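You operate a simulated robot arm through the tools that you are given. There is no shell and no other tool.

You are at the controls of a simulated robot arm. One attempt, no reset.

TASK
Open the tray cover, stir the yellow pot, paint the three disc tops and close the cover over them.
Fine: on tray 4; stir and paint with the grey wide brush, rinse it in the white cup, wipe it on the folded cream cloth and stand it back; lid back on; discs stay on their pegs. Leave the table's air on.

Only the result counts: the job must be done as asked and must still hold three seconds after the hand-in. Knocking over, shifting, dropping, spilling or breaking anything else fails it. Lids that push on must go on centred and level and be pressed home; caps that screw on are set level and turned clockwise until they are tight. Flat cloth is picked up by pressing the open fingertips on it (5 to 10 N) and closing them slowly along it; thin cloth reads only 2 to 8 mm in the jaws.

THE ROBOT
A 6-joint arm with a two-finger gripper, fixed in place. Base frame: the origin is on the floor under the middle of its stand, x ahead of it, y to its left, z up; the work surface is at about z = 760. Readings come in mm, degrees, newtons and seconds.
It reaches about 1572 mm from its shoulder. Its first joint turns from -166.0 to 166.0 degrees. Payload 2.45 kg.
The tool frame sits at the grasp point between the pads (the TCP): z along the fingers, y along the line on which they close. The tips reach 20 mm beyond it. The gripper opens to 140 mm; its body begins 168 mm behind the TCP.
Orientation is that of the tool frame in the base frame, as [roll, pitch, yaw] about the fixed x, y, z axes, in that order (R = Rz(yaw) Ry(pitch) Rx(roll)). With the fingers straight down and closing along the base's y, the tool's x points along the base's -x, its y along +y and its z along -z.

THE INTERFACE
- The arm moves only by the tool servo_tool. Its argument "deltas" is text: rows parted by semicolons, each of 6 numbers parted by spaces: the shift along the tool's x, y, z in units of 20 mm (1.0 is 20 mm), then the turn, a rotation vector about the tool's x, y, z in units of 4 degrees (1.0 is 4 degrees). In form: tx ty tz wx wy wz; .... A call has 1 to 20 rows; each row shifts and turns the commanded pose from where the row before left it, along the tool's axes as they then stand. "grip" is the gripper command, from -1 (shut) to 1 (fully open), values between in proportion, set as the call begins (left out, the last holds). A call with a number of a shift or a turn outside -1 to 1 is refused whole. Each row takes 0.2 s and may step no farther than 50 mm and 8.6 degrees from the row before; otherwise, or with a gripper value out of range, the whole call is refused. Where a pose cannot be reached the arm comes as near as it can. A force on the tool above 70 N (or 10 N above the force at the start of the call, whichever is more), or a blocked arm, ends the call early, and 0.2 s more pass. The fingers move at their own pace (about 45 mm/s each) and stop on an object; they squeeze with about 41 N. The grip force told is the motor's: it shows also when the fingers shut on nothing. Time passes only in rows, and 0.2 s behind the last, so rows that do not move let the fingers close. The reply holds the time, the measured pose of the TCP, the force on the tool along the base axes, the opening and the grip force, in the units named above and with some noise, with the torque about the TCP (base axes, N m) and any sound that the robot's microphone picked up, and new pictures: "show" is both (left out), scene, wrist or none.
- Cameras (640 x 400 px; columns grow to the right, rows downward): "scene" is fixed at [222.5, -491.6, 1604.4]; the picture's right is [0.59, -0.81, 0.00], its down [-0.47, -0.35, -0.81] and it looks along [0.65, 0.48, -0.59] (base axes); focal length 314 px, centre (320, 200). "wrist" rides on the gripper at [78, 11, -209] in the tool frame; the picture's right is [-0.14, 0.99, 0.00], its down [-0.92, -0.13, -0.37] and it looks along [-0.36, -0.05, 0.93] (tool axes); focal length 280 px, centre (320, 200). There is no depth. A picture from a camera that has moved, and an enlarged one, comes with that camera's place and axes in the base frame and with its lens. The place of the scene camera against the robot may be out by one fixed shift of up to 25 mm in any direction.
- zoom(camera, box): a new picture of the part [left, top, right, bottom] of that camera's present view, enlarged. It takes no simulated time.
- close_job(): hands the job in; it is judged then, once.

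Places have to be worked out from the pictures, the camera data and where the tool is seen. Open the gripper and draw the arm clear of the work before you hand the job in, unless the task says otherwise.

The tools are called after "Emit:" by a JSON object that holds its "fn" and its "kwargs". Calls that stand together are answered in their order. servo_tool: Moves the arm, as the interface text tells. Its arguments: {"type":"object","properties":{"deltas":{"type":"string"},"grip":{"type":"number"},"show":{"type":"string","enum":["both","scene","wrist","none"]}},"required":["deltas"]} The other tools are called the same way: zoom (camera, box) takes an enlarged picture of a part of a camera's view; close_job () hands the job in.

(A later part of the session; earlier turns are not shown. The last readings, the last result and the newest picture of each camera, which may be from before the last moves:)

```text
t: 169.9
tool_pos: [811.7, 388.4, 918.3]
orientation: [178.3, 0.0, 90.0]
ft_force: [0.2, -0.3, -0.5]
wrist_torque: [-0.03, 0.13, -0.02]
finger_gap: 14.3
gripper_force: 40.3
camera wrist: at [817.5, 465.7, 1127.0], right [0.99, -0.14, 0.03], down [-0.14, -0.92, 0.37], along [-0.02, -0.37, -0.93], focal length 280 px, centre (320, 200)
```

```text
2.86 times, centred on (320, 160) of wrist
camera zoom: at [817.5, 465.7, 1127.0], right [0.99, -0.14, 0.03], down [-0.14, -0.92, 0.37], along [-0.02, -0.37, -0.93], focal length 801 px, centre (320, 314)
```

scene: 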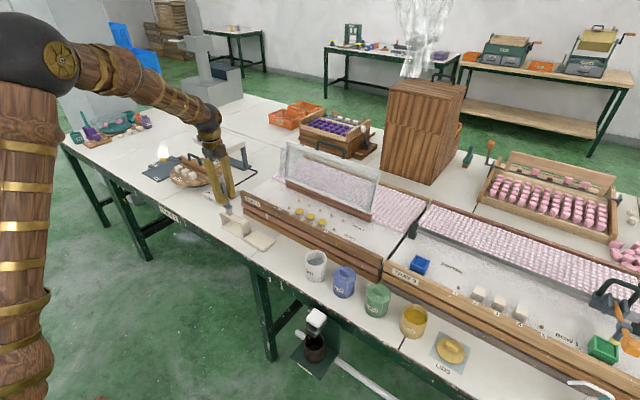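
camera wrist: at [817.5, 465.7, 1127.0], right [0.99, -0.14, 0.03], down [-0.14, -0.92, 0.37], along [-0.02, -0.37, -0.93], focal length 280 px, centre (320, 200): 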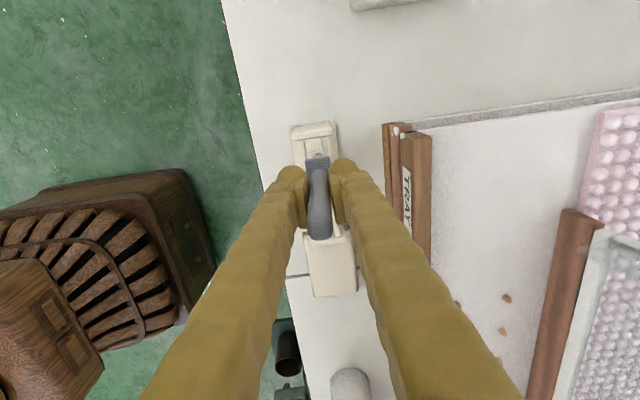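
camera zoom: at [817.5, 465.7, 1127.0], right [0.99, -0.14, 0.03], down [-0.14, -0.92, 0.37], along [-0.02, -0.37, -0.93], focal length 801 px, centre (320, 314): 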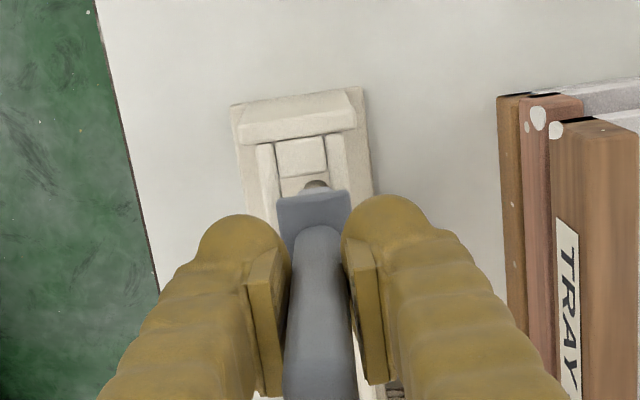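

The brush slid up in the grip: the metal ferrule seems to be resting on the edge of the slot filler rather than entering. I look closer to see which way it is off.

Emit:
{"fn": "zoom", "kwargs": {"camera": "wrist", "box": [285, 110, 355, 180]}}

Emit:
{"fn": "zoom", "kwargs": {"camera": "scene", "box": [222, 195, 252, 225]}}

```text
5.71 times, centred on (320, 145) of wrist
camera zoom: at [817.5, 465.7, 1127.0], right [0.99, -0.14, 0.03], down [-0.14, -0.92, 0.37], along [-0.02, -0.37, -0.93], focal length 1602 px, centre (320, 514)
```

zoom: 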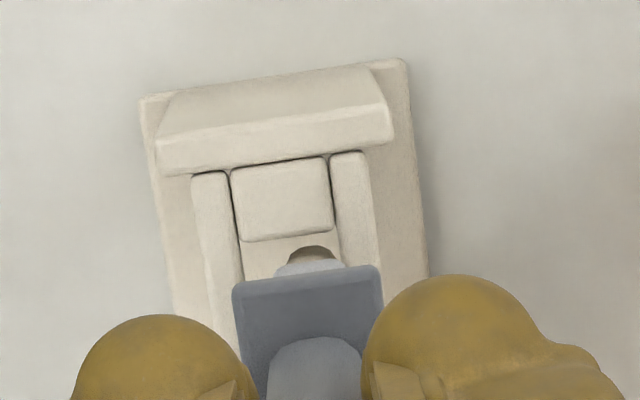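

```text
13.33 times, centred on (237, 210) of scene
camera zoom: at [222.5, -491.6, 1604.4], right [0.59, -0.81, 0.0], down [-0.47, -0.35, -0.81], along [0.65, 0.48, -0.59], focal length 4191 px, centre (1427, 67)
```

zoom: 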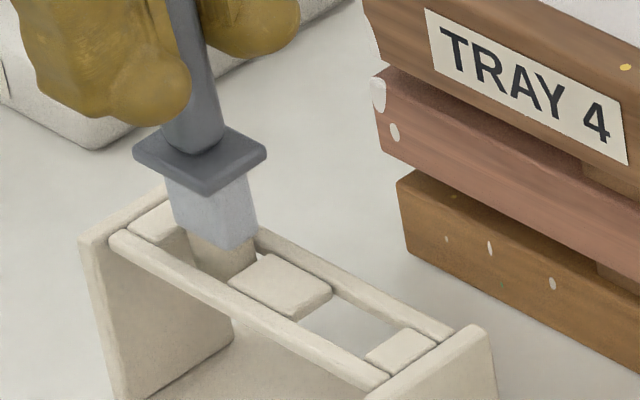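

The ferrule is about 3 mm too far toward +x (the brush now leans its bottom to +x about 2.7°) and about 2 mm too far toward −y. I lift 6 mm, tilt back 2.7° and shift +2.2 mm in y, then recheck.

Emit:
{"fn": "servo_tool", "kwargs": {"deltas": "0 0 -0.3 0 0 0;0.11 0 0 0.34 0 0;0 0 0 0.34 0 0;0 0 0 0 0 0;0 0 0 0 0 0", "show": "both"}}

Emit:
{"fn": "zoom", "kwargs": {"camera": "wrist", "box": [285, 110, 355, 180]}}

Emit:
{"fn": "zoom", "kwargs": {"camera": "scene", "box": [222, 195, 252, 225]}}

```text
t: 171.1
tool_pos: [811.7, 390.6, 924.4]
orientation: [-179.0, 0.0, 90.0]
ft_force: [0.2, -0.5, 0.3]
wrist_torque: [-0.03, 0.01, 0.02]
finger_gap: 14.3
gripper_force: 40.7
camera wrist: at [826.8, 467.7, 1132.6], right [0.99, -0.14, -0.02], down [-0.12, -0.92, 0.37], along [-0.07, -0.37, -0.93], focal length 280 px, centre (320, 200)
```

scene: 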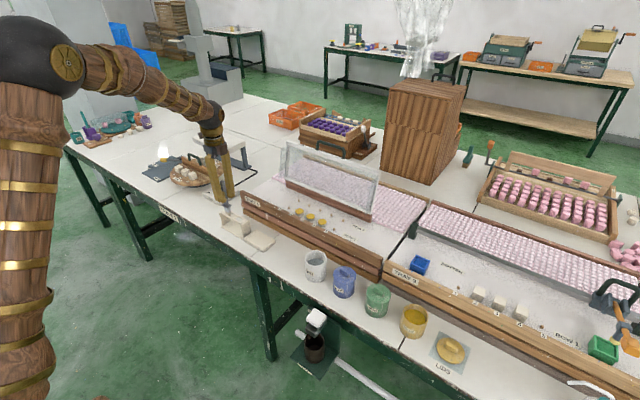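
wrist: 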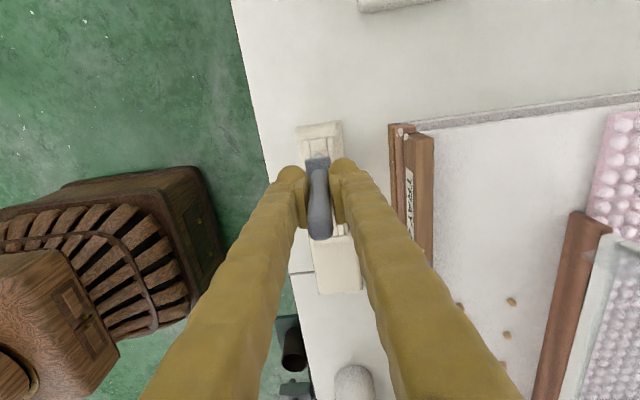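

```text
5.71 times, centred on (320, 145) of wrist
camera zoom: at [826.8, 467.7, 1132.6], right [0.99, -0.14, -0.02], down [-0.12, -0.92, 0.37], along [-0.07, -0.37, -0.93], focal length 1602 px, centre (320, 514)
```

zoom: 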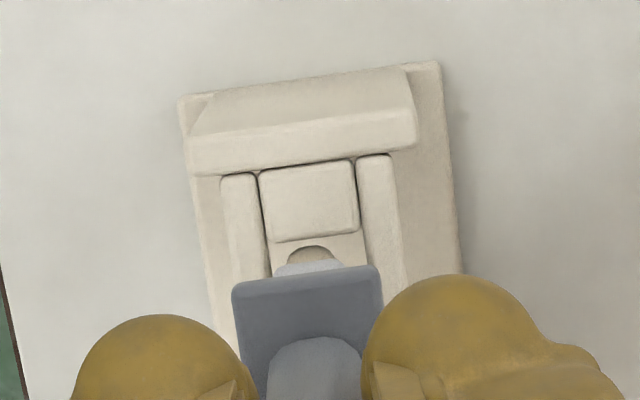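

```text
13.33 times, centred on (237, 210) of scene
camera zoom: at [222.5, -491.6, 1604.4], right [0.59, -0.81, 0.0], down [-0.47, -0.35, -0.81], along [0.65, 0.48, -0.59], focal length 4191 px, centre (1427, 67)
```

zoom: 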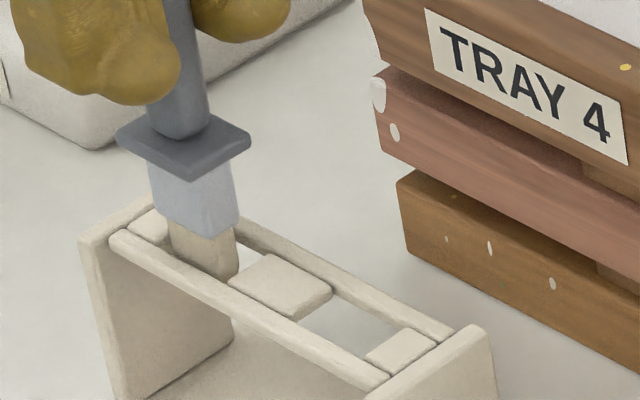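

Now the ferrule is nearly centered between the rails (about 1.2 mm too far −x). I trim and lower 12 mm gently to see whether the ferrule enters.

Emit:
{"fn": "servo_tool", "kwargs": {"deltas": "-0.07 0.06 0 0 0 0;0 0 0 0 0 0;0 0.003 0.2 0 0 0;0 0.003 0.2 0 0 0;0 0.003 0.2 0 0 0;0 0 0 0 0 0", "show": "none"}}

Emit:
{"fn": "zoom", "kwargs": {"camera": "scene", "box": [222, 195, 252, 225]}}

Emit:
{"fn": "zoom", "kwargs": {"camera": "wrist", "box": [285, 110, 355, 180]}}

```text
t: 172.5
tool_pos: [812.1, 390.6, 911.7]
orientation: [-178.9, 0.1, 89.9]
ft_force: [-0.2, 0.1, 0.3]
wrist_torque: [0.03, -0.01, -0.03]
finger_gap: 14.1
gripper_force: 41.0
```

```text
13.33 times, centred on (237, 210) of scene
camera zoom: at [222.5, -491.6, 1604.4], right [0.59, -0.81, 0.0], down [-0.47, -0.35, -0.81], along [0.65, 0.48, -0.59], focal length 4191 px, centre (1427, 67)
```

zoom: 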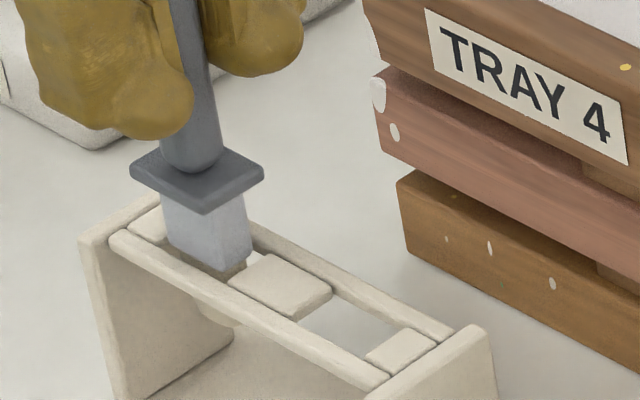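

```text
5.71 times, centred on (320, 145) of wrist
camera zoom: at [828.1, 466.6, 1119.9], right [0.99, -0.14, -0.02], down [-0.12, -0.92, 0.37], along [-0.07, -0.37, -0.93], focal length 1602 px, centre (320, 514)
```

zoom: 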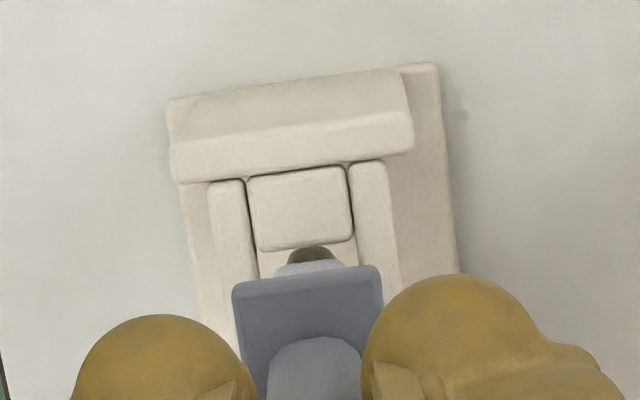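

The ferrule is entering with no resistance. I continue down toward the seat.

Emit:
{"fn": "servo_tool", "kwargs": {"deltas": "0 0.004 0.25 0 0 0;0 0.004 0.25 0 0 0;0 0.004 0.25 0 0 0;0 0 0 0 0 0", "show": "none"}}

Emit:
{"fn": "zoom", "kwargs": {"camera": "scene", "box": [222, 195, 252, 225]}}

```text
t: 173.5
tool_pos: [814.4, 390.2, 896.7]
orientation: [-178.9, 0.0, 89.9]
ft_force: [-0.3, 0.5, 0.2]
wrist_torque: [-0.01, 0.0, -0.02]
finger_gap: 14.1
gripper_force: 40.8
```

```text
13.33 times, centred on (237, 210) of scene
camera zoom: at [222.5, -491.6, 1604.4], right [0.59, -0.81, 0.0], down [-0.47, -0.35, -0.81], along [0.65, 0.48, -0.59], focal length 4191 px, centre (1427, 67)
```

zoom: 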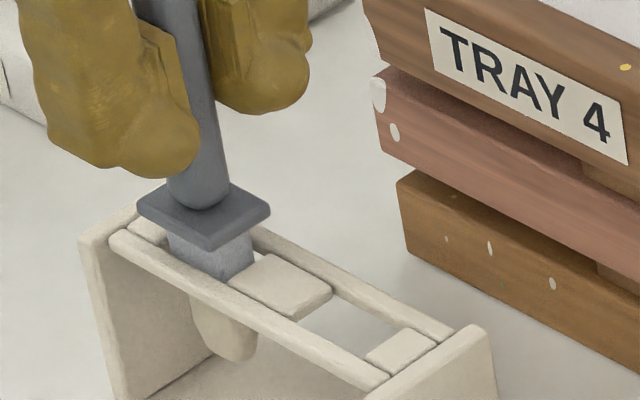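

Going in well; the collar is about 10 mm above the rails. I lower further in small steps.

Emit:
{"fn": "servo_tool", "kwargs": {"deltas": "0 0 0.2 0 0 0;0 0 0.15 0 0 0;0 0 0 0 0 0", "show": "none"}}

Emit:
{"fn": "zoom", "kwargs": {"camera": "scene", "box": [222, 195, 252, 225]}}

```text
t: 174.3
tool_pos: [812.3, 389.6, 889.3]
orientation: [-179.0, 0.0, 90.1]
ft_force: [-1.2, -0.3, 0.0]
wrist_torque: [0.04, 0.01, 0.02]
finger_gap: 14.5
gripper_force: 40.9
```

```text
13.33 times, centred on (237, 210) of scene
camera zoom: at [222.5, -491.6, 1604.4], right [0.59, -0.81, 0.0], down [-0.47, -0.35, -0.81], along [0.65, 0.48, -0.59], focal length 4191 px, centre (1427, 67)
```

zoom: 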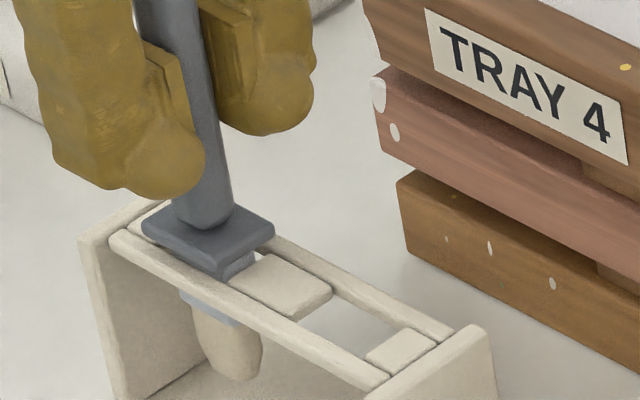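

Emit:
{"fn": "servo_tool", "kwargs": {"deltas": "0 0 0.15 0 0 0;0 0 0.1 0 0 0;0 0 0 0 0 0", "show": "none"}}

Emit:
{"fn": "zoom", "kwargs": {"camera": "scene", "box": [222, 195, 252, 225]}}

```text
t: 175.1
tool_pos: [813.0, 389.8, 886.8]
orientation: [-179.1, 0.0, 90.1]
ft_force: [-7.3, -5.5, 30.5]
wrist_torque: [-0.34, 0.1, -0.04]
finger_gap: 14.3
gripper_force: 40.7
```

```text
13.33 times, centred on (237, 210) of scene
camera zoom: at [222.5, -491.6, 1604.4], right [0.59, -0.81, 0.0], down [-0.47, -0.35, -0.81], along [0.65, 0.48, -0.59], focal length 4191 px, centre (1427, 67)
```

zoom: 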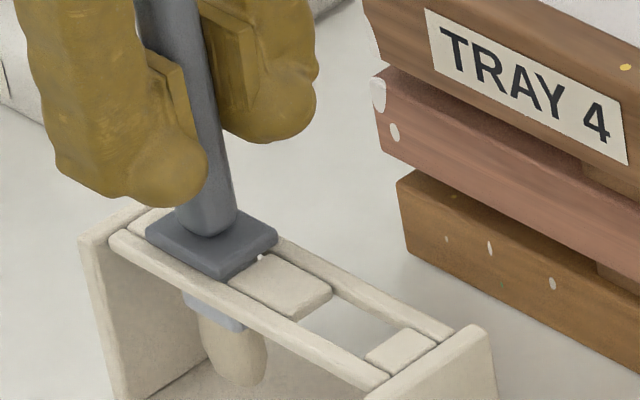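

The collar is seated on the rails (30 N). I relieve the load slightly and open the gripper to let the brush stand.

Emit:
{"fn": "servo_tool", "kwargs": {"deltas": "0 0 -0.06 0 0 0;0 0 0 0 0 0", "show": "none"}}

Emit:
{"fn": "servo_tool", "kwargs": {"deltas": "0 0 0 0 0 0;0 0 0 0 0 0;0 0 0 0 0 0", "grip": -0.5, "show": "both"}}

Emit:
{"fn": "zoom", "kwargs": {"camera": "scene", "box": [215, 185, 265, 235]}}

Emit:
{"fn": "zoom", "kwargs": {"camera": "wrist", "box": [270, 90, 370, 230]}}

```text
t: 175.7
tool_pos: [813.8, 389.3, 886.8]
orientation: [-179.0, 0.1, 90.0]
ft_force: [-2.6, 2.1, 13.5]
wrist_torque: [0.08, 0.05, 0.0]
finger_gap: 14.3
gripper_force: 40.3
```

```text
t: 176.5
tool_pos: [813.2, 389.4, 887.8]
orientation: [-178.9, 0.0, 90.1]
ft_force: [-0.3, 0.0, 0.8]
wrist_torque: [-0.02, 0.02, -0.03]
finger_gap: 35.0
gripper_force: 0.0
camera wrist: at [828.2, 466.3, 1095.4], right [0.99, -0.14, -0.02], down [-0.12, -0.92, 0.37], along [-0.07, -0.37, -0.93], focal length 280 px, centre (320, 200)
```

scene: 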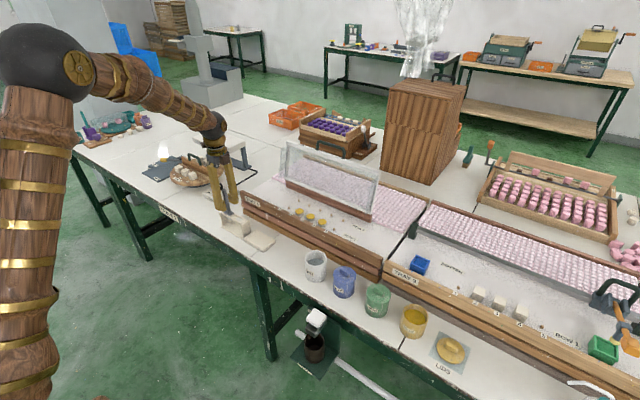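
wrist: 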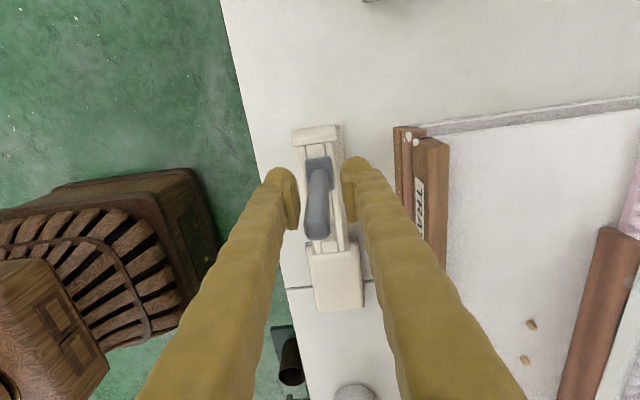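

```text
8.00 times, centred on (240, 210) of scene
camera zoom: at [222.5, -491.6, 1604.4], right [0.59, -0.81, 0.0], down [-0.47, -0.35, -0.81], along [0.65, 0.48, -0.59], focal length 2515 px, centre (960, 120)
```

zoom: 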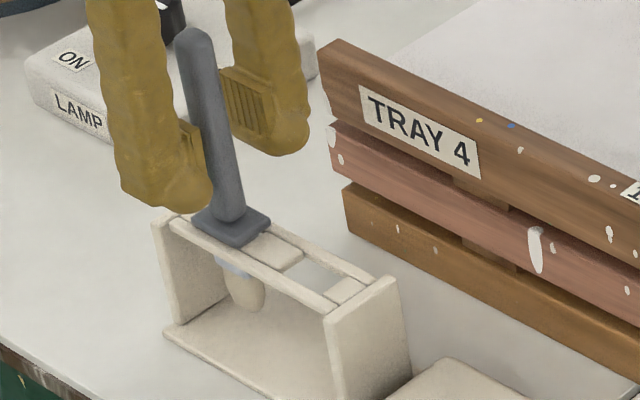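

```text
2.86 times, centred on (320, 160) of wrist
camera zoom: at [828.2, 466.3, 1095.4], right [0.99, -0.14, -0.02], down [-0.12, -0.92, 0.37], along [-0.07, -0.37, -0.93], focal length 801 px, centre (320, 314)
```

zoom: 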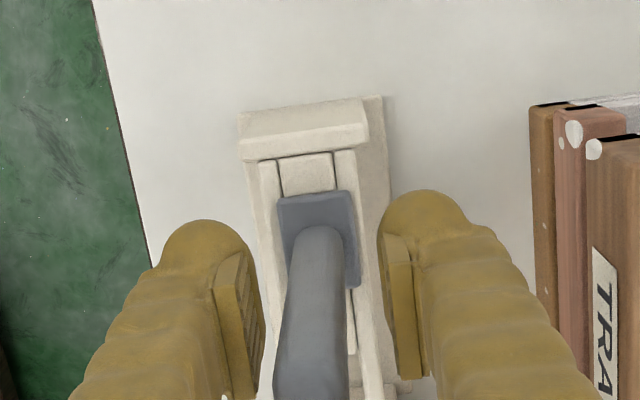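

The brush stands seated and upright in its slot. I rise straight up clear of it.

Emit:
{"fn": "servo_tool", "kwargs": {"deltas": "0 -0.01 -0.5 0 0 0;0 -0.015 -0.9 0 0 0;0 -0.015 -0.9 0 0 0;0 -0.015 -0.9 0 0 0;0 -0.015 -0.9 0 0 0;0 -0.015 -0.9 0 0 0;0 -0.015 -0.9 0 0 0;0 -0.015 -0.9 0 0 0;0 0 -1 0 0 0;0 0 -1 0 0 0;0 0 0 -0.25 0 0;0 0 0 0 0 0", "show": "both"}}

Emit:
{"fn": "zoom", "kwargs": {"camera": "scene", "box": [200, 170, 320, 260]}}

```text
t: 179.1
tool_pos: [813.7, 389.7, 1061.8]
orientation: [179.9, 0.0, 90.0]
ft_force: [-0.5, -0.5, 0.6]
wrist_torque: [-0.02, -0.02, -0.01]
finger_gap: 34.8
gripper_force: 0.0
camera wrist: at [824.7, 465.9, 1271.4], right [0.99, -0.14, 0.0], down [-0.13, -0.92, 0.37], along [-0.05, -0.37, -0.93], focal length 280 px, centre (320, 200)
```

scene: 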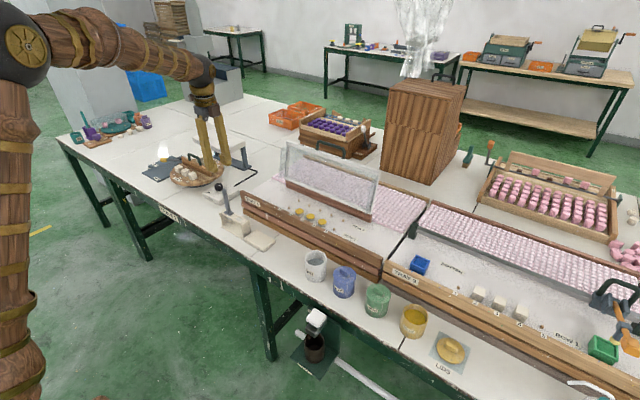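
wrist: 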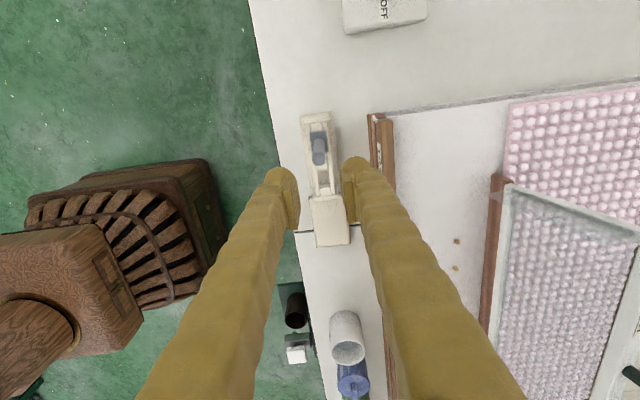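

```text
4.44 times, centred on (260, 215) of scene
camera zoom: at [222.5, -491.6, 1604.4], right [0.59, -0.81, 0.0], down [-0.47, -0.35, -0.81], along [0.65, 0.48, -0.59], focal length 1397 px, centre (587, 133)
```

zoom: 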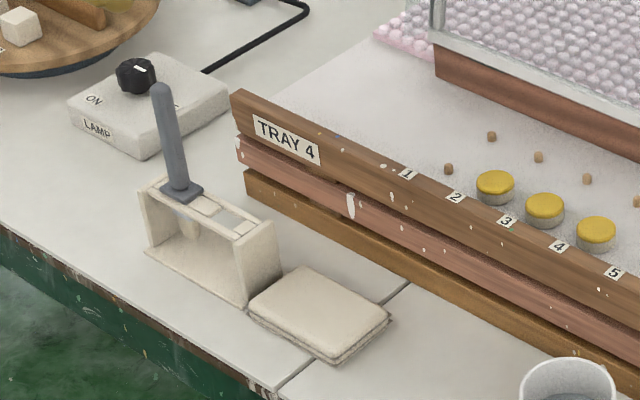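

The brush, stand and cloth look exactly as at the start. Next I go back above the open cover's handle with the 28° tilt I used before.

Emit:
{"fn": "servo_tool", "kwargs": {"deltas": "-0.98 0.763 -0.547 0 0 0;-0.98 0.763 -0.547 0 0 0;-0.98 0.763 -0.547 0 0 0;-0.98 0.763 -0.547 0 0 0;-0.98 0.763 -0.547 0 0 0;-0.98 0.763 -0.547 0 0 0;-0.98 0.763 -0.547 0 0 0;-0.98 0.763 -0.547 0 0 0;-0.98 0.763 -0.547 0 0 0;-0.98 0.763 -0.547 0 0 0;-0.98 0.763 -0.547 0 0 0;-0.98 0.763 -0.547 0 0 0;-0.98 0.763 -0.547 0 0 0;-0.98 0.763 -0.547 0 0 0;-0.98 0.763 -0.547 0 0 0;0 0 0 0 0 0", "show": "none"}}

Emit:
{"fn": "servo_tool", "kwargs": {"deltas": "0 0 0 -1 0 0;0 0 0 -1 0 0;0 0 0 -1 0 0;0 0 0 -1 0 0;0 0 0 -1 0 0;0 0 0 -1 0 0;0 0 0 -1 0 0;0 0 0 0 0 0;0 0 0 0 0 0", "show": "both"}}

```text
t: 182.5
tool_pos: [1045.8, 95.8, 1225.1]
orientation: [-180.0, 0.0, 90.0]
ft_force: [0.0, 0.4, 0.2]
wrist_torque: [-0.03, 0.01, -0.02]
finger_gap: 35.0
gripper_force: 0.0
```

```text
t: 184.5
tool_pos: [1043.4, 94.5, 1226.1]
orientation: [152.0, 0.0, 90.0]
ft_force: [-0.6, 0.5, 0.5]
wrist_torque: [0.0, 0.01, 0.0]
finger_gap: 35.1
gripper_force: 0.0
camera wrist: at [955.1, 171.8, 1416.2], right [0.87, -0.14, 0.47], down [-0.29, -0.92, 0.27], along [0.39, -0.37, -0.84], focal length 280 px, centre (320, 200)
```

scene: 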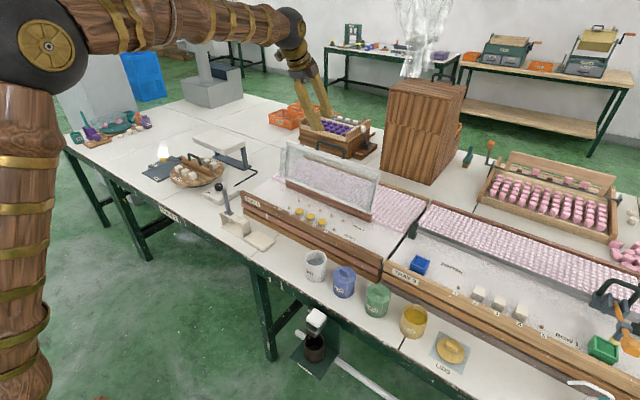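
wrist: 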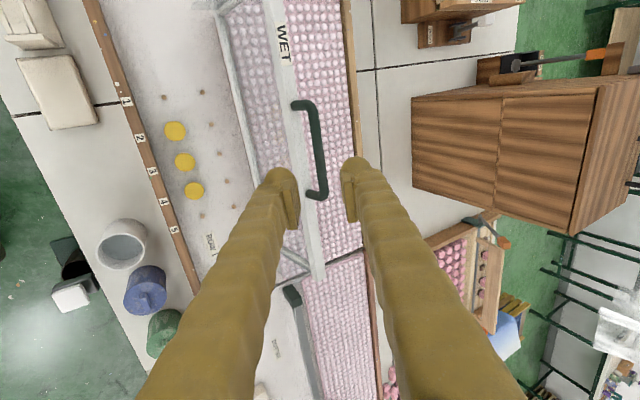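

The pose matches the one I left. I advance along the tool axis toward the handle, stopping about 20 mm short to check.

Emit:
{"fn": "servo_tool", "kwargs": {"deltas": "0 0 1 0 0 0;0 0 1 0 0 0;0 0 1 0 0 0;0 0 1 0 0 0;0 0 1 0 0 0;0 0 0.7 0 0 0;0 0 0 0 0 0", "show": "wrist"}}

Emit:
{"fn": "zoom", "kwargs": {"camera": "wrist", "box": [240, 80, 420, 280]}}

```text
t: 186.1
tool_pos: [1098.5, 93.7, 1122.4]
orientation: [152.0, 0.0, 90.0]
ft_force: [0.7, 0.1, -0.6]
wrist_torque: [0.01, -0.02, -0.02]
finger_gap: 34.9
gripper_force: 0.0
camera wrist: at [1008.7, 170.5, 1313.1], right [0.87, -0.14, 0.47], down [-0.29, -0.92, 0.27], along [0.39, -0.37, -0.84], focal length 280 px, centre (320, 200)
```

wrist: 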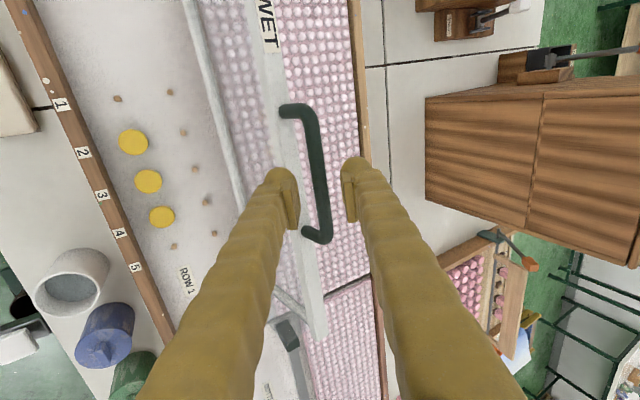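

```text
2.00 times, centred on (330, 180) of wrist
camera zoom: at [1008.7, 170.5, 1313.1], right [0.87, -0.14, 0.47], down [-0.29, -0.92, 0.27], along [0.39, -0.37, -0.84], focal length 561 px, centre (300, 240)
```

zoom: 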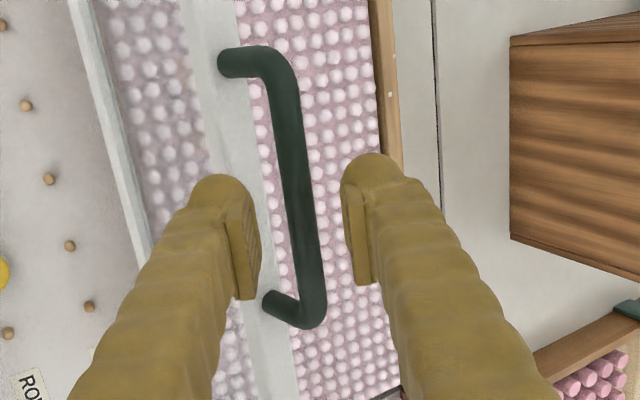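

The bar is centered between the pads. I advance 24 mm to enclose it, then close.

Emit:
{"fn": "servo_tool", "kwargs": {"deltas": "0 0 0.4 0 0 0;0 0 0.4 0 0 0;0 0 0.4 0 0 0;0 0 0 0 0 0", "show": "none"}}

Emit:
{"fn": "servo_tool", "kwargs": {"deltas": "0 0 0 0 0 0;0 0 0 0 0 0", "grip": -0.8, "show": "wrist"}}

Emit:
{"fn": "zoom", "kwargs": {"camera": "wrist", "box": [240, 80, 420, 280]}}

```text
t: 187.1
tool_pos: [1109.6, 93.5, 1104.6]
orientation: [152.0, 0.0, 89.9]
ft_force: [-0.1, -0.5, 0.7]
wrist_torque: [0.03, 0.0, -0.01]
finger_gap: 35.0
gripper_force: 0.1
```

```text
t: 187.7
tool_pos: [1109.2, 92.7, 1103.2]
orientation: [152.0, 0.0, 90.0]
ft_force: [-0.1, 0.3, -0.5]
wrist_torque: [0.0, 0.01, -0.02]
finger_gap: 13.9
gripper_force: 0.0
camera wrist: at [1020.7, 170.4, 1293.2], right [0.87, -0.14, 0.47], down [-0.29, -0.92, 0.27], along [0.39, -0.37, -0.84], focal length 280 px, centre (320, 200)
```

wrist: 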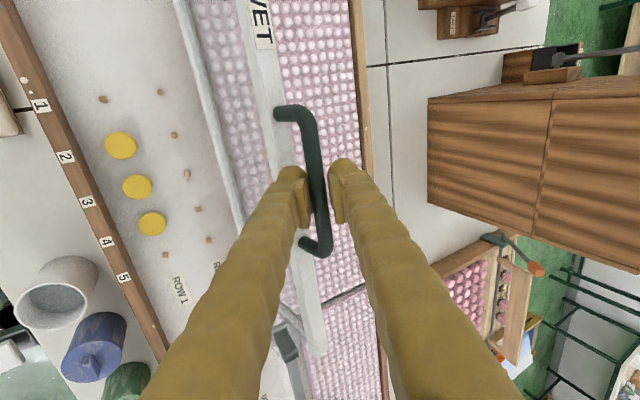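

```text
2.00 times, centred on (330, 180) of wrist
camera zoom: at [1020.7, 170.4, 1293.2], right [0.87, -0.14, 0.47], down [-0.29, -0.92, 0.27], along [0.39, -0.37, -0.84], focal length 561 px, centre (300, 240)
```

zoom: 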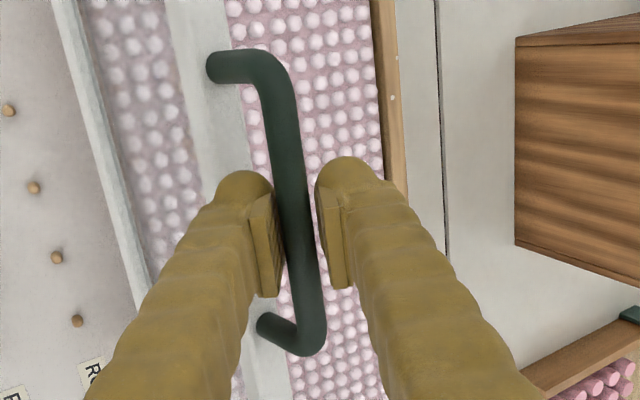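

The bar is caged without load. I squeeze it fully.

Emit:
{"fn": "servo_tool", "kwargs": {"deltas": "0 0 0 0 0 0;0 0 0 0 0 0", "grip": -1, "show": "none"}}

```text
t: 188.3
tool_pos: [1108.2, 92.9, 1102.0]
orientation: [152.2, 0.0, 90.0]
ft_force: [-25.6, -0.8, -7.8]
wrist_torque: [0.23, 0.06, -0.46]
finger_gap: 8.7
gripper_force: 36.2
```

Gripped. I start closing: the reverse arc, first two steps to vertical, watching forces.

Emit:
{"fn": "servo_tool", "kwargs": {"deltas": "0 -0.683 -0.504 0 0 0;0 -0.648 -0.4 0 0 0;0 0 0 0 0 0", "show": "scene"}}

```text
t: 189.1
tool_pos: [1076.5, 93.6, 1106.3]
orientation: [151.9, 0.0, 89.9]
ft_force: [1.9, -14.4, 8.5]
wrist_torque: [0.22, -0.08, -0.38]
finger_gap: 8.3
gripper_force: 36.0
```

scene: 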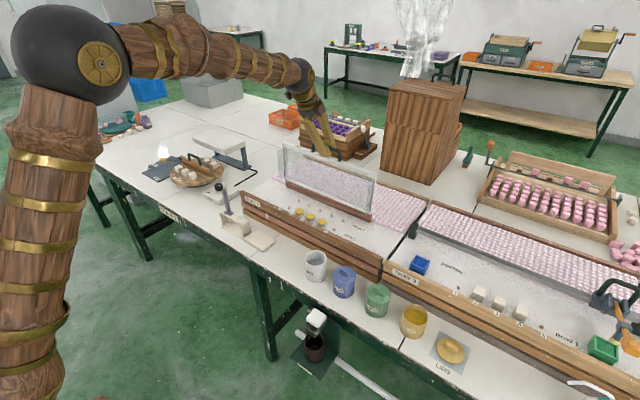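

Tracking well with small forces. I continue down the arc.

Emit:
{"fn": "servo_tool", "kwargs": {"deltas": "0 -0.673 -0.363 0 0 0;0 -0.697 -0.319 0 0 0;0 -0.72 -0.275 0 0 0;0 0 0 0 0 0", "show": "none"}}

```text
t: 190.1
tool_pos: [1031.2, 95.6, 1101.9]
orientation: [152.0, 0.1, 89.9]
ft_force: [-2.5, -29.6, 7.9]
wrist_torque: [0.1, 0.03, -0.22]
finger_gap: 8.1
gripper_force: 35.5
```

Emit:
{"fn": "servo_tool", "kwargs": {"deltas": "0 -0.737 -0.222 0 0 0;0 -0.756 -0.164 0 0 0;0 -0.769 -0.097 0 0 0;0 0 0 0 0 0", "show": "none"}}

```text
t: 191.1
tool_pos: [985.0, 95.3, 1089.4]
orientation: [152.2, 0.0, 90.0]
ft_force: [13.0, 3.1, -37.2]
wrist_torque: [0.14, 0.04, -0.05]
finger_gap: 8.7
gripper_force: 35.8
```

Emit:
{"fn": "servo_tool", "kwargs": {"deltas": "0 -0.779 0.028 0 0 0;0 -0.779 0.028 0 0 0;0 0 0 0 0 0", "show": "scene"}}

```text
t: 191.9
tool_pos: [959.8, 95.8, 1077.5]
orientation: [151.8, 0.0, 90.0]
ft_force: [-4.8, 0.7, 8.0]
wrist_torque: [0.11, -0.06, 0.1]
finger_gap: 8.4
gripper_force: 36.6
```

scene: 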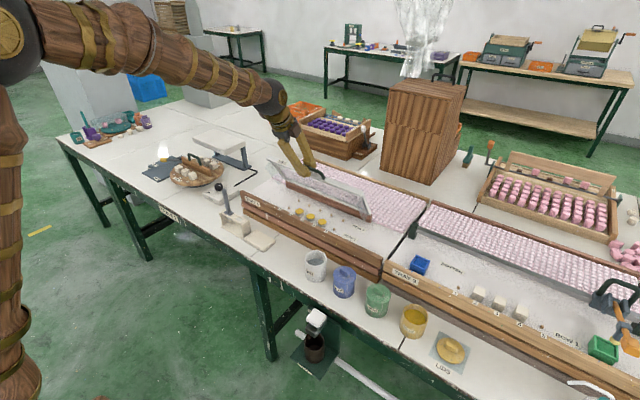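

Emit:
{"fn": "servo_tool", "kwargs": {"deltas": "0 -0.794 0.099 0 0 0;0 -0.761 0.133 0 0 0;0 -0.754 0.183 0 0 0;0 0 0 0 0 0", "show": "none"}}

```text
t: 192.9
tool_pos: [921.7, 96.5, 1047.7]
orientation: [152.0, 0.1, 90.1]
ft_force: [4.7, 22.5, -8.5]
wrist_torque: [-0.03, -0.03, 0.29]
finger_gap: 8.4
gripper_force: 35.8
```

Emit:
{"fn": "servo_tool", "kwargs": {"deltas": "0 -0.742 0.234 0 0 0;0 -0.718 0.286 0 0 0;0 -0.697 0.343 0 0 0;0 0 0 0 0 0", "show": "none"}}

```text
t: 193.9
tool_pos: [892.5, 96.3, 1011.4]
orientation: [152.1, 0.0, 89.9]
ft_force: [27.3, -3.2, -19.3]
wrist_torque: [-0.21, 0.02, 0.36]
finger_gap: 8.6
gripper_force: 37.0
```

Emit:
{"fn": "servo_tool", "kwargs": {"deltas": "0 -0.635 0.461 0 0 0;0 -0.615 0.466 0 0 0;0 0 0 0 0 0", "show": "scene"}}

```text
t: 194.7
tool_pos: [877.5, 95.0, 984.7]
orientation: [152.1, 0.0, 90.0]
ft_force: [0.4, -15.6, -1.9]
wrist_torque: [-0.35, -0.06, 0.5]
finger_gap: 8.6
gripper_force: 36.1
```

scene: 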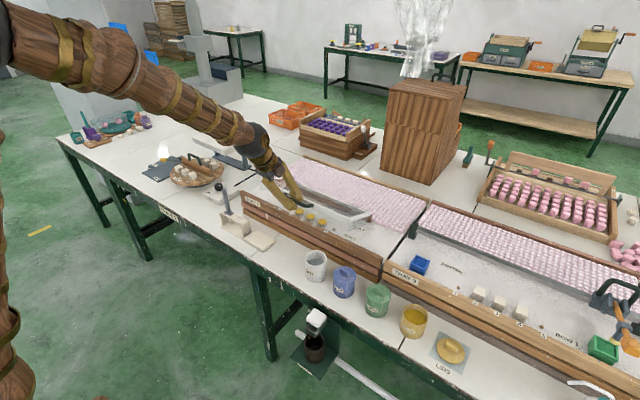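

Emit:
{"fn": "servo_tool", "kwargs": {"deltas": "0 -0.585 0.504 0 0 0;0 -0.548 0.541 0 0 0;0 0 0 0 0 0", "show": "none"}}

```text
t: 195.5
tool_pos: [867.2, 95.4, 952.8]
orientation: [152.0, -0.1, 90.0]
ft_force: [-43.4, 6.9, 7.8]
wrist_torque: [-0.22, 0.07, 0.6]
finger_gap: 8.3
gripper_force: 36.6
```

Emit:
{"fn": "servo_tool", "kwargs": {"deltas": "0 -0.462 0.423 0 0 0;0 -0.482 0.587 0 0 0;0 0 0 0 0 0", "show": "scene"}}

Emit:
{"fn": "zoom", "kwargs": {"camera": "scene", "box": [220, 160, 400, 260]}}

```text
t: 196.3
tool_pos: [862.0, 95.2, 927.6]
orientation: [151.8, 0.0, 90.0]
ft_force: [28.9, -19.4, -6.4]
wrist_torque: [-0.33, 0.02, 0.6]
finger_gap: 8.5
gripper_force: 35.9
```

scene: 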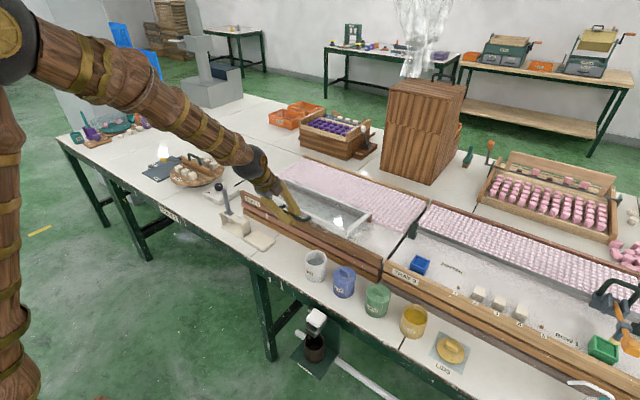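

```text
3.56 times, centred on (310, 210) of scene
camera zoom: at [222.5, -491.6, 1604.4], right [0.59, -0.81, 0.0], down [-0.47, -0.35, -0.81], along [0.65, 0.48, -0.59], focal length 1118 px, centre (356, 164)
```

zoom: 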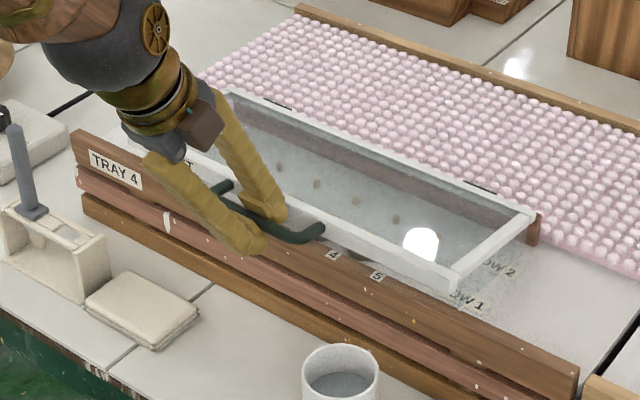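

Nearly closed. I lower in smaller steps until it rests.

Emit:
{"fn": "servo_tool", "kwargs": {"deltas": "0 -0.14 0.27 0 0 0;0 -0.16 0.27 0 0 0;0 0 0 0 0 0", "show": "none"}}

Emit:
{"fn": "servo_tool", "kwargs": {"deltas": "0 -0.11 0.18 0 0 0;0 -0.06 0.12 0 0 0;0 0 0 0 0 0", "show": "scene"}}

Emit:
{"fn": "zoom", "kwargs": {"camera": "scene", "box": [220, 160, 400, 260]}}

```text
t: 197.1
tool_pos: [861.1, 94.8, 915.0]
orientation: [152.0, 0.0, 90.1]
ft_force: [29.7, -14.1, -3.9]
wrist_torque: [-0.37, 0.01, 0.62]
finger_gap: 8.3
gripper_force: 36.4
```

```text
t: 197.9
tool_pos: [861.1, 96.0, 908.7]
orientation: [152.2, 0.0, 90.0]
ft_force: [15.0, -16.6, -2.7]
wrist_torque: [-0.27, -0.01, 0.67]
finger_gap: 8.2
gripper_force: 36.6
```

scene: 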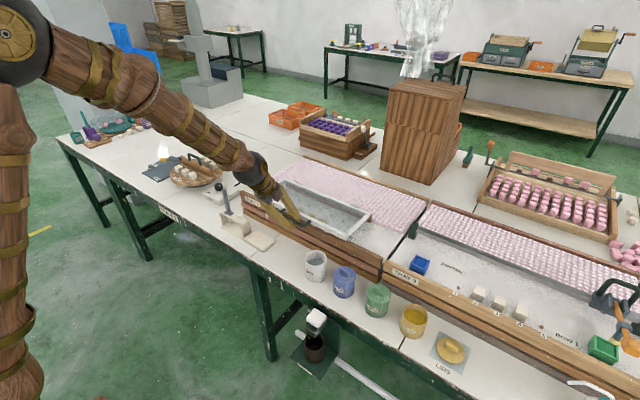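

```text
3.56 times, centred on (310, 210) of scene
camera zoom: at [222.5, -491.6, 1604.4], right [0.59, -0.81, 0.0], down [-0.47, -0.35, -0.81], along [0.65, 0.48, -0.59], focal length 1118 px, centre (356, 164)
```

zoom: 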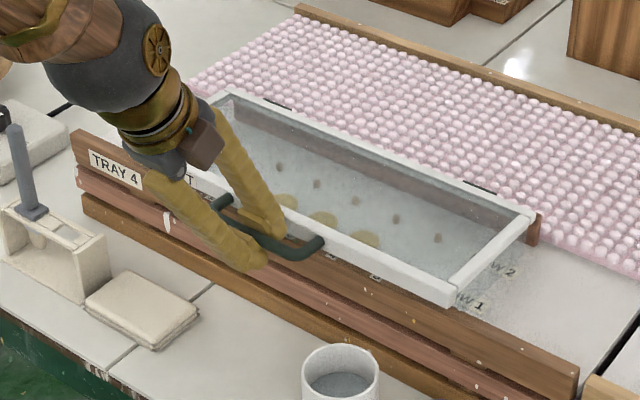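

About 8–10 mm left. I continue lowering until the rail takes it.

Emit:
{"fn": "servo_tool", "kwargs": {"deltas": "0 -0.08 0.18 0 0 0;0 0 0 0 0 0", "show": "none"}}

Emit:
{"fn": "servo_tool", "kwargs": {"deltas": "0 -0.08 0.16 0 0 0;0 0 0 0 0 0", "show": "scene"}}

Emit:
{"fn": "zoom", "kwargs": {"camera": "scene", "box": [220, 160, 400, 260]}}

```text
t: 198.5
tool_pos: [861.0, 95.0, 902.5]
orientation: [152.1, 0.2, 90.0]
ft_force: [-4.1, 0.1, -2.6]
wrist_torque: [-0.35, 0.02, 0.64]
finger_gap: 8.2
gripper_force: 36.0
```

```text
t: 199.1
tool_pos: [859.0, 94.7, 900.3]
orientation: [152.3, 0.1, 90.0]
ft_force: [-33.7, 10.2, -3.0]
wrist_torque: [-0.32, 0.04, 0.65]
finger_gap: 8.2
gripper_force: 35.9
```

scene: 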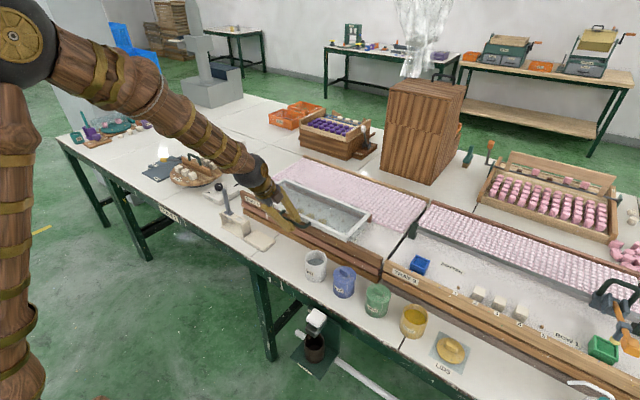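

```text
3.56 times, centred on (310, 210) of scene
camera zoom: at [222.5, -491.6, 1604.4], right [0.59, -0.81, 0.0], down [-0.47, -0.35, -0.81], along [0.65, 0.48, -0.59], focal length 1118 px, centre (356, 164)
```

zoom: 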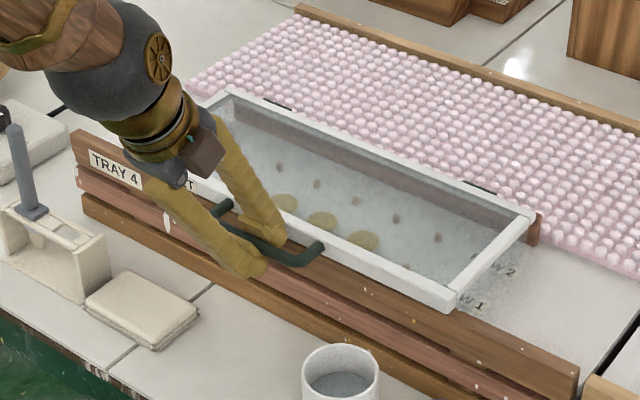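

It looks nearly or fully closed. I go a touch further down, relieving the x load, to confirm it rests.

Emit:
{"fn": "servo_tool", "kwargs": {"deltas": "0 -0.105 0.058 0 0 0;0 0 0 0 0 0", "show": "none"}}

Emit:
{"fn": "servo_tool", "kwargs": {"deltas": "0 -0.05 0.09 0 0 0;0 0 0 0 0 0", "show": "none"}}

```text
t: 199.7
tool_pos: [860.5, 95.3, 899.5]
orientation: [152.0, 0.0, 90.1]
ft_force: [-14.6, 1.0, -1.5]
wrist_torque: [-0.38, -0.04, 0.66]
finger_gap: 8.2
gripper_force: 36.6
```

```text
t: 200.3
tool_pos: [859.8, 95.8, 896.1]
orientation: [152.0, 0.1, 90.0]
ft_force: [-16.0, -10.4, -1.8]
wrist_torque: [-0.41, -0.03, 0.71]
finger_gap: 8.3
gripper_force: 36.2
```

Emit:
{"fn": "servo_tool", "kwargs": {"deltas": "0 -0.05 0.1 0 0 0;0 0 0 0 0 0", "show": "none"}}

Emit:
{"fn": "zoom", "kwargs": {"camera": "scene", "box": [260, 170, 390, 260]}}

Emit:
{"fn": "zoom", "kwargs": {"camera": "wrist", "box": [240, 80, 440, 280]}}

```text
t: 200.9
tool_pos: [861.9, 94.5, 894.0]
orientation: [152.0, 0.0, 90.0]
ft_force: [-20.3, -19.4, 2.3]
wrist_torque: [-0.42, 0.02, 0.71]
finger_gap: 8.2
gripper_force: 36.5
```

```text
4.44 times, centred on (325, 215) of scene
camera zoom: at [222.5, -491.6, 1604.4], right [0.59, -0.81, 0.0], down [-0.47, -0.35, -0.81], along [0.65, 0.48, -0.59], focal length 1397 px, centre (298, 133)
```

zoom: 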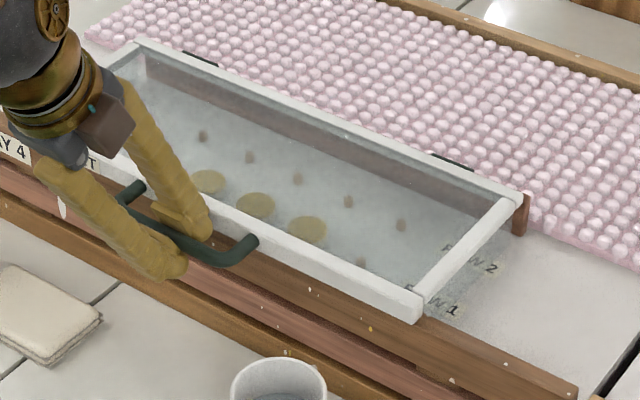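

```text
2.00 times, centred on (340, 180) of wrist
camera zoom: at [771.9, 172.4, 1083.8], right [0.87, -0.14, 0.47], down [-0.29, -0.92, 0.27], along [0.39, -0.37, -0.84], focal length 561 px, centre (280, 240)
```

zoom: 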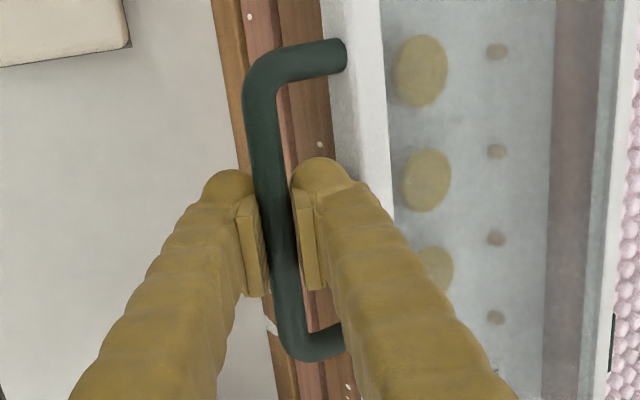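

The cover is back in its original closed position. I open the fingers just enough to free the bar (14 mm) and back out along the tool axis.

Emit:
{"fn": "servo_tool", "kwargs": {"deltas": "0 0 0 0 0 0;0 0 0 0 0 0", "grip": -0.8, "show": "none"}}

```text
t: 201.5
tool_pos: [861.7, 95.1, 894.1]
orientation: [152.0, 0.1, 90.0]
ft_force: [-0.4, -0.7, 0.2]
wrist_torque: [-0.03, 0.03, -0.03]
finger_gap: 14.0
gripper_force: 0.1
```

Free, with no force. I back out along the tool axis and then look at the closed cover.

Emit:
{"fn": "servo_tool", "kwargs": {"deltas": "0 0 -0.25 0 0 0;0 0 -0.25 0 0 0;0 0 -0.25 0 0 0;0 0 -0.5 0 0 0;0 0 -0.8 0 0 0;0 0 -1 0 0 0;0 0 -1 0 0 0;0 0 -1 0 0 0;0 0 -1 0 0 0;0 0 -1 0 0 0;0 0 0 0 0 0", "show": "both"}}

Emit:
{"fn": "zoom", "kwargs": {"camera": "scene", "box": [260, 170, 390, 260]}}

```text
t: 203.9
tool_pos: [793.4, 95.5, 1020.2]
orientation: [152.0, 0.0, 90.1]
ft_force: [-0.6, 0.6, 0.9]
wrist_torque: [-0.01, -0.01, -0.02]
finger_gap: 13.9
gripper_force: 0.0
camera wrist: at [704.2, 172.4, 1210.0], right [0.87, -0.14, 0.47], down [-0.29, -0.92, 0.27], along [0.39, -0.37, -0.84], focal length 280 px, centre (320, 200)
```

scene: 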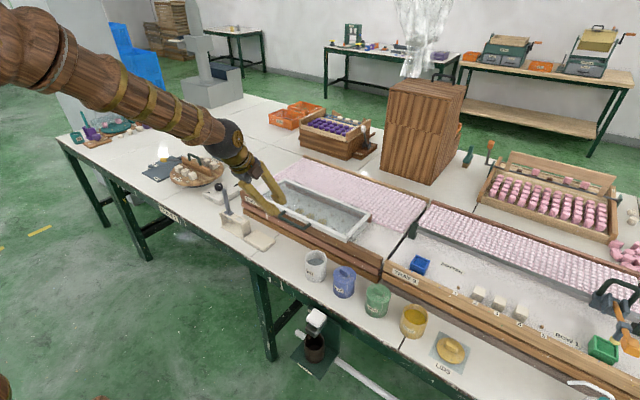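
wrist: 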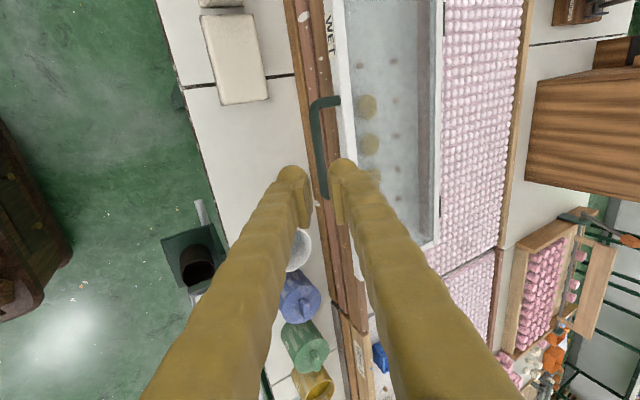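

```text
4.44 times, centred on (325, 215) of scene
camera zoom: at [222.5, -491.6, 1604.4], right [0.59, -0.81, 0.0], down [-0.47, -0.35, -0.81], along [0.65, 0.48, -0.59], focal length 1397 px, centre (298, 133)
```

zoom: 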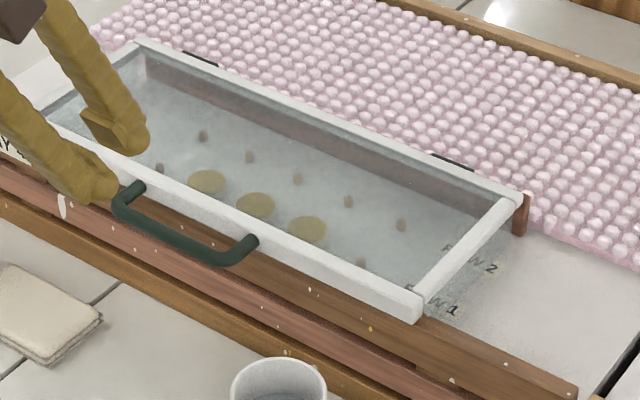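

The cover is closed with the discs still on their pegs. Now the yellow lid: I bring the tool vertical, open the gripper a bit and travel toward the lid at about (812, −513).

Emit:
{"fn": "servo_tool", "kwargs": {"deltas": "0 0 -0.5 1 0 0;0 0 -0.5 1 0 0;0 0 -0.5 1 0 0;0 0 0 1 0 0;0 0 0 1 0 0;0 0 0 1 0 0;0 0 0 1 0 0;-0.9 0.1 0 0 0 0;-1 0.1 0 0 0 0;-1 0.1 0 0 0 0;-1 0.1 0 0 0 0;-1 0.1 0 0 0 0;-1 0 0 0 0 0;-1 0 0 0 0 0;-1 0 0 0 0 0;-1 0 0 0 0 0;-1 0 0 0 0 0;-1 0 0 0 0 0;-1 0 0 0 0 0;-1 0 0 0 0 0", "grip": -0.43, "show": "none"}}

Emit:
{"fn": "servo_tool", "kwargs": {"deltas": "-1 0 0 0 0 0;-1 0 0 0 0 0;-1 0 0 0 0 0;-1 0 0 0 0 0;-1 0 0 0 0 0;-1 0 0 0 0 0;-1 0 0 0 0 0;-1 0 0 0 0 0;-1 0 0 0 0 0;-1 0 0 0 0 0;-1 0 0 0 0 0;-1 0 0 0 0 0;-1 0 0 0 0 0;-1 0 0 0 0 0;-1 0 0 0 0 0;-1 0 0 0 0 0;-1 0 0 0 0 0;-1 0 0 0 0 0;0 0 0 0 0 0;0 0 0 0 0 0", "show": "both"}}

```text
t: 208.1
tool_pos: [790.0, -163.9, 1044.9]
orientation: [180.0, 0.0, 90.0]
ft_force: [0.8, -0.1, 0.5]
wrist_torque: [0.0, -0.02, 0.03]
finger_gap: 40.0
gripper_force: 0.1
```

```text
t: 212.3
tool_pos: [793.7, -524.0, 1046.4]
orientation: [180.0, 0.0, 90.0]
ft_force: [0.2, 0.2, -0.6]
wrist_torque: [-0.04, 0.0, 0.01]
finger_gap: 40.2
gripper_force: 0.1
camera wrist: at [804.3, -448.1, 1255.3], right [0.99, -0.14, 0.0], down [-0.13, -0.92, 0.37], along [-0.05, -0.37, -0.93], focal length 280 px, centre (320, 200)
```

scene: 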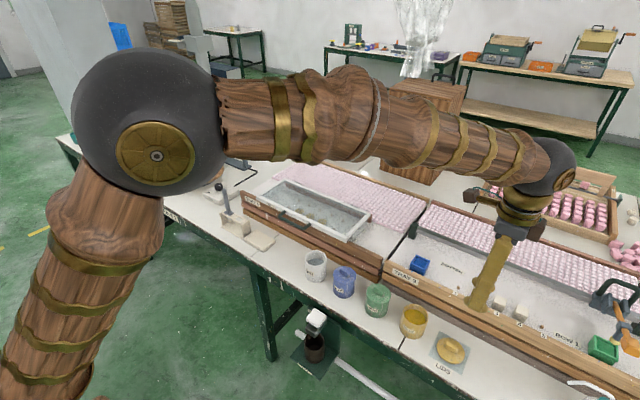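
wrist: 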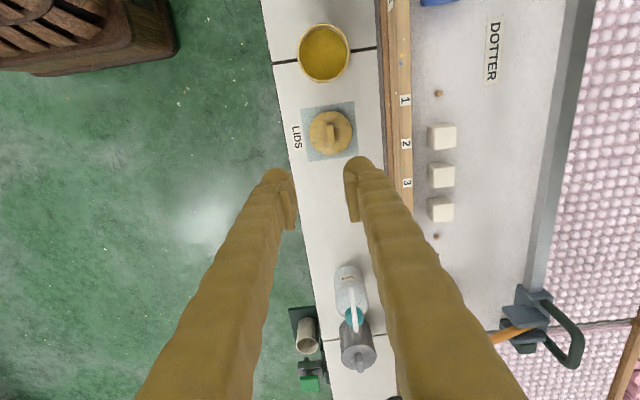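

Emit:
{"fn": "zoom", "kwargs": {"camera": "wrist", "box": [270, 10, 400, 175]}}

Emit:
{"fn": "zoom", "kwargs": {"camera": "scene", "box": [390, 290, 490, 390]}}

```text
2.42 times, centred on (335, 92) of wrist
camera zoom: at [804.3, -448.1, 1255.3], right [0.99, -0.14, 0.0], down [-0.13, -0.92, 0.37], along [-0.05, -0.37, -0.93], focal length 680 px, centre (284, 461)
```

zoom: 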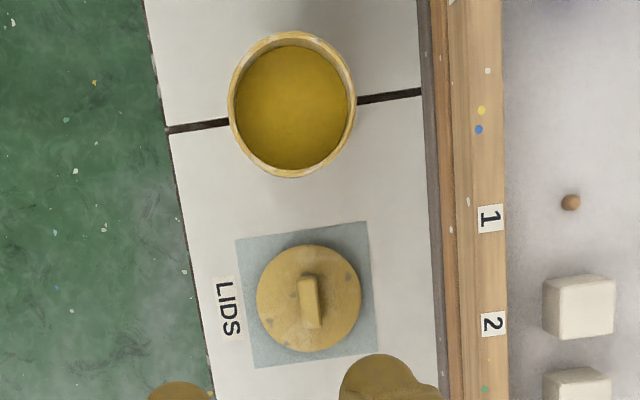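

```text
4.00 times, centred on (440, 340) of scene
camera zoom: at [222.5, -491.6, 1604.4], right [0.59, -0.81, 0.0], down [-0.47, -0.35, -0.81], along [0.65, 0.48, -0.59], focal length 1257 px, centre (-160, -360)
```

zoom: 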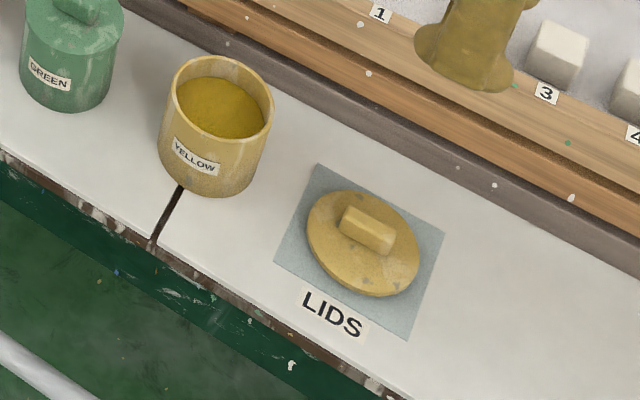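

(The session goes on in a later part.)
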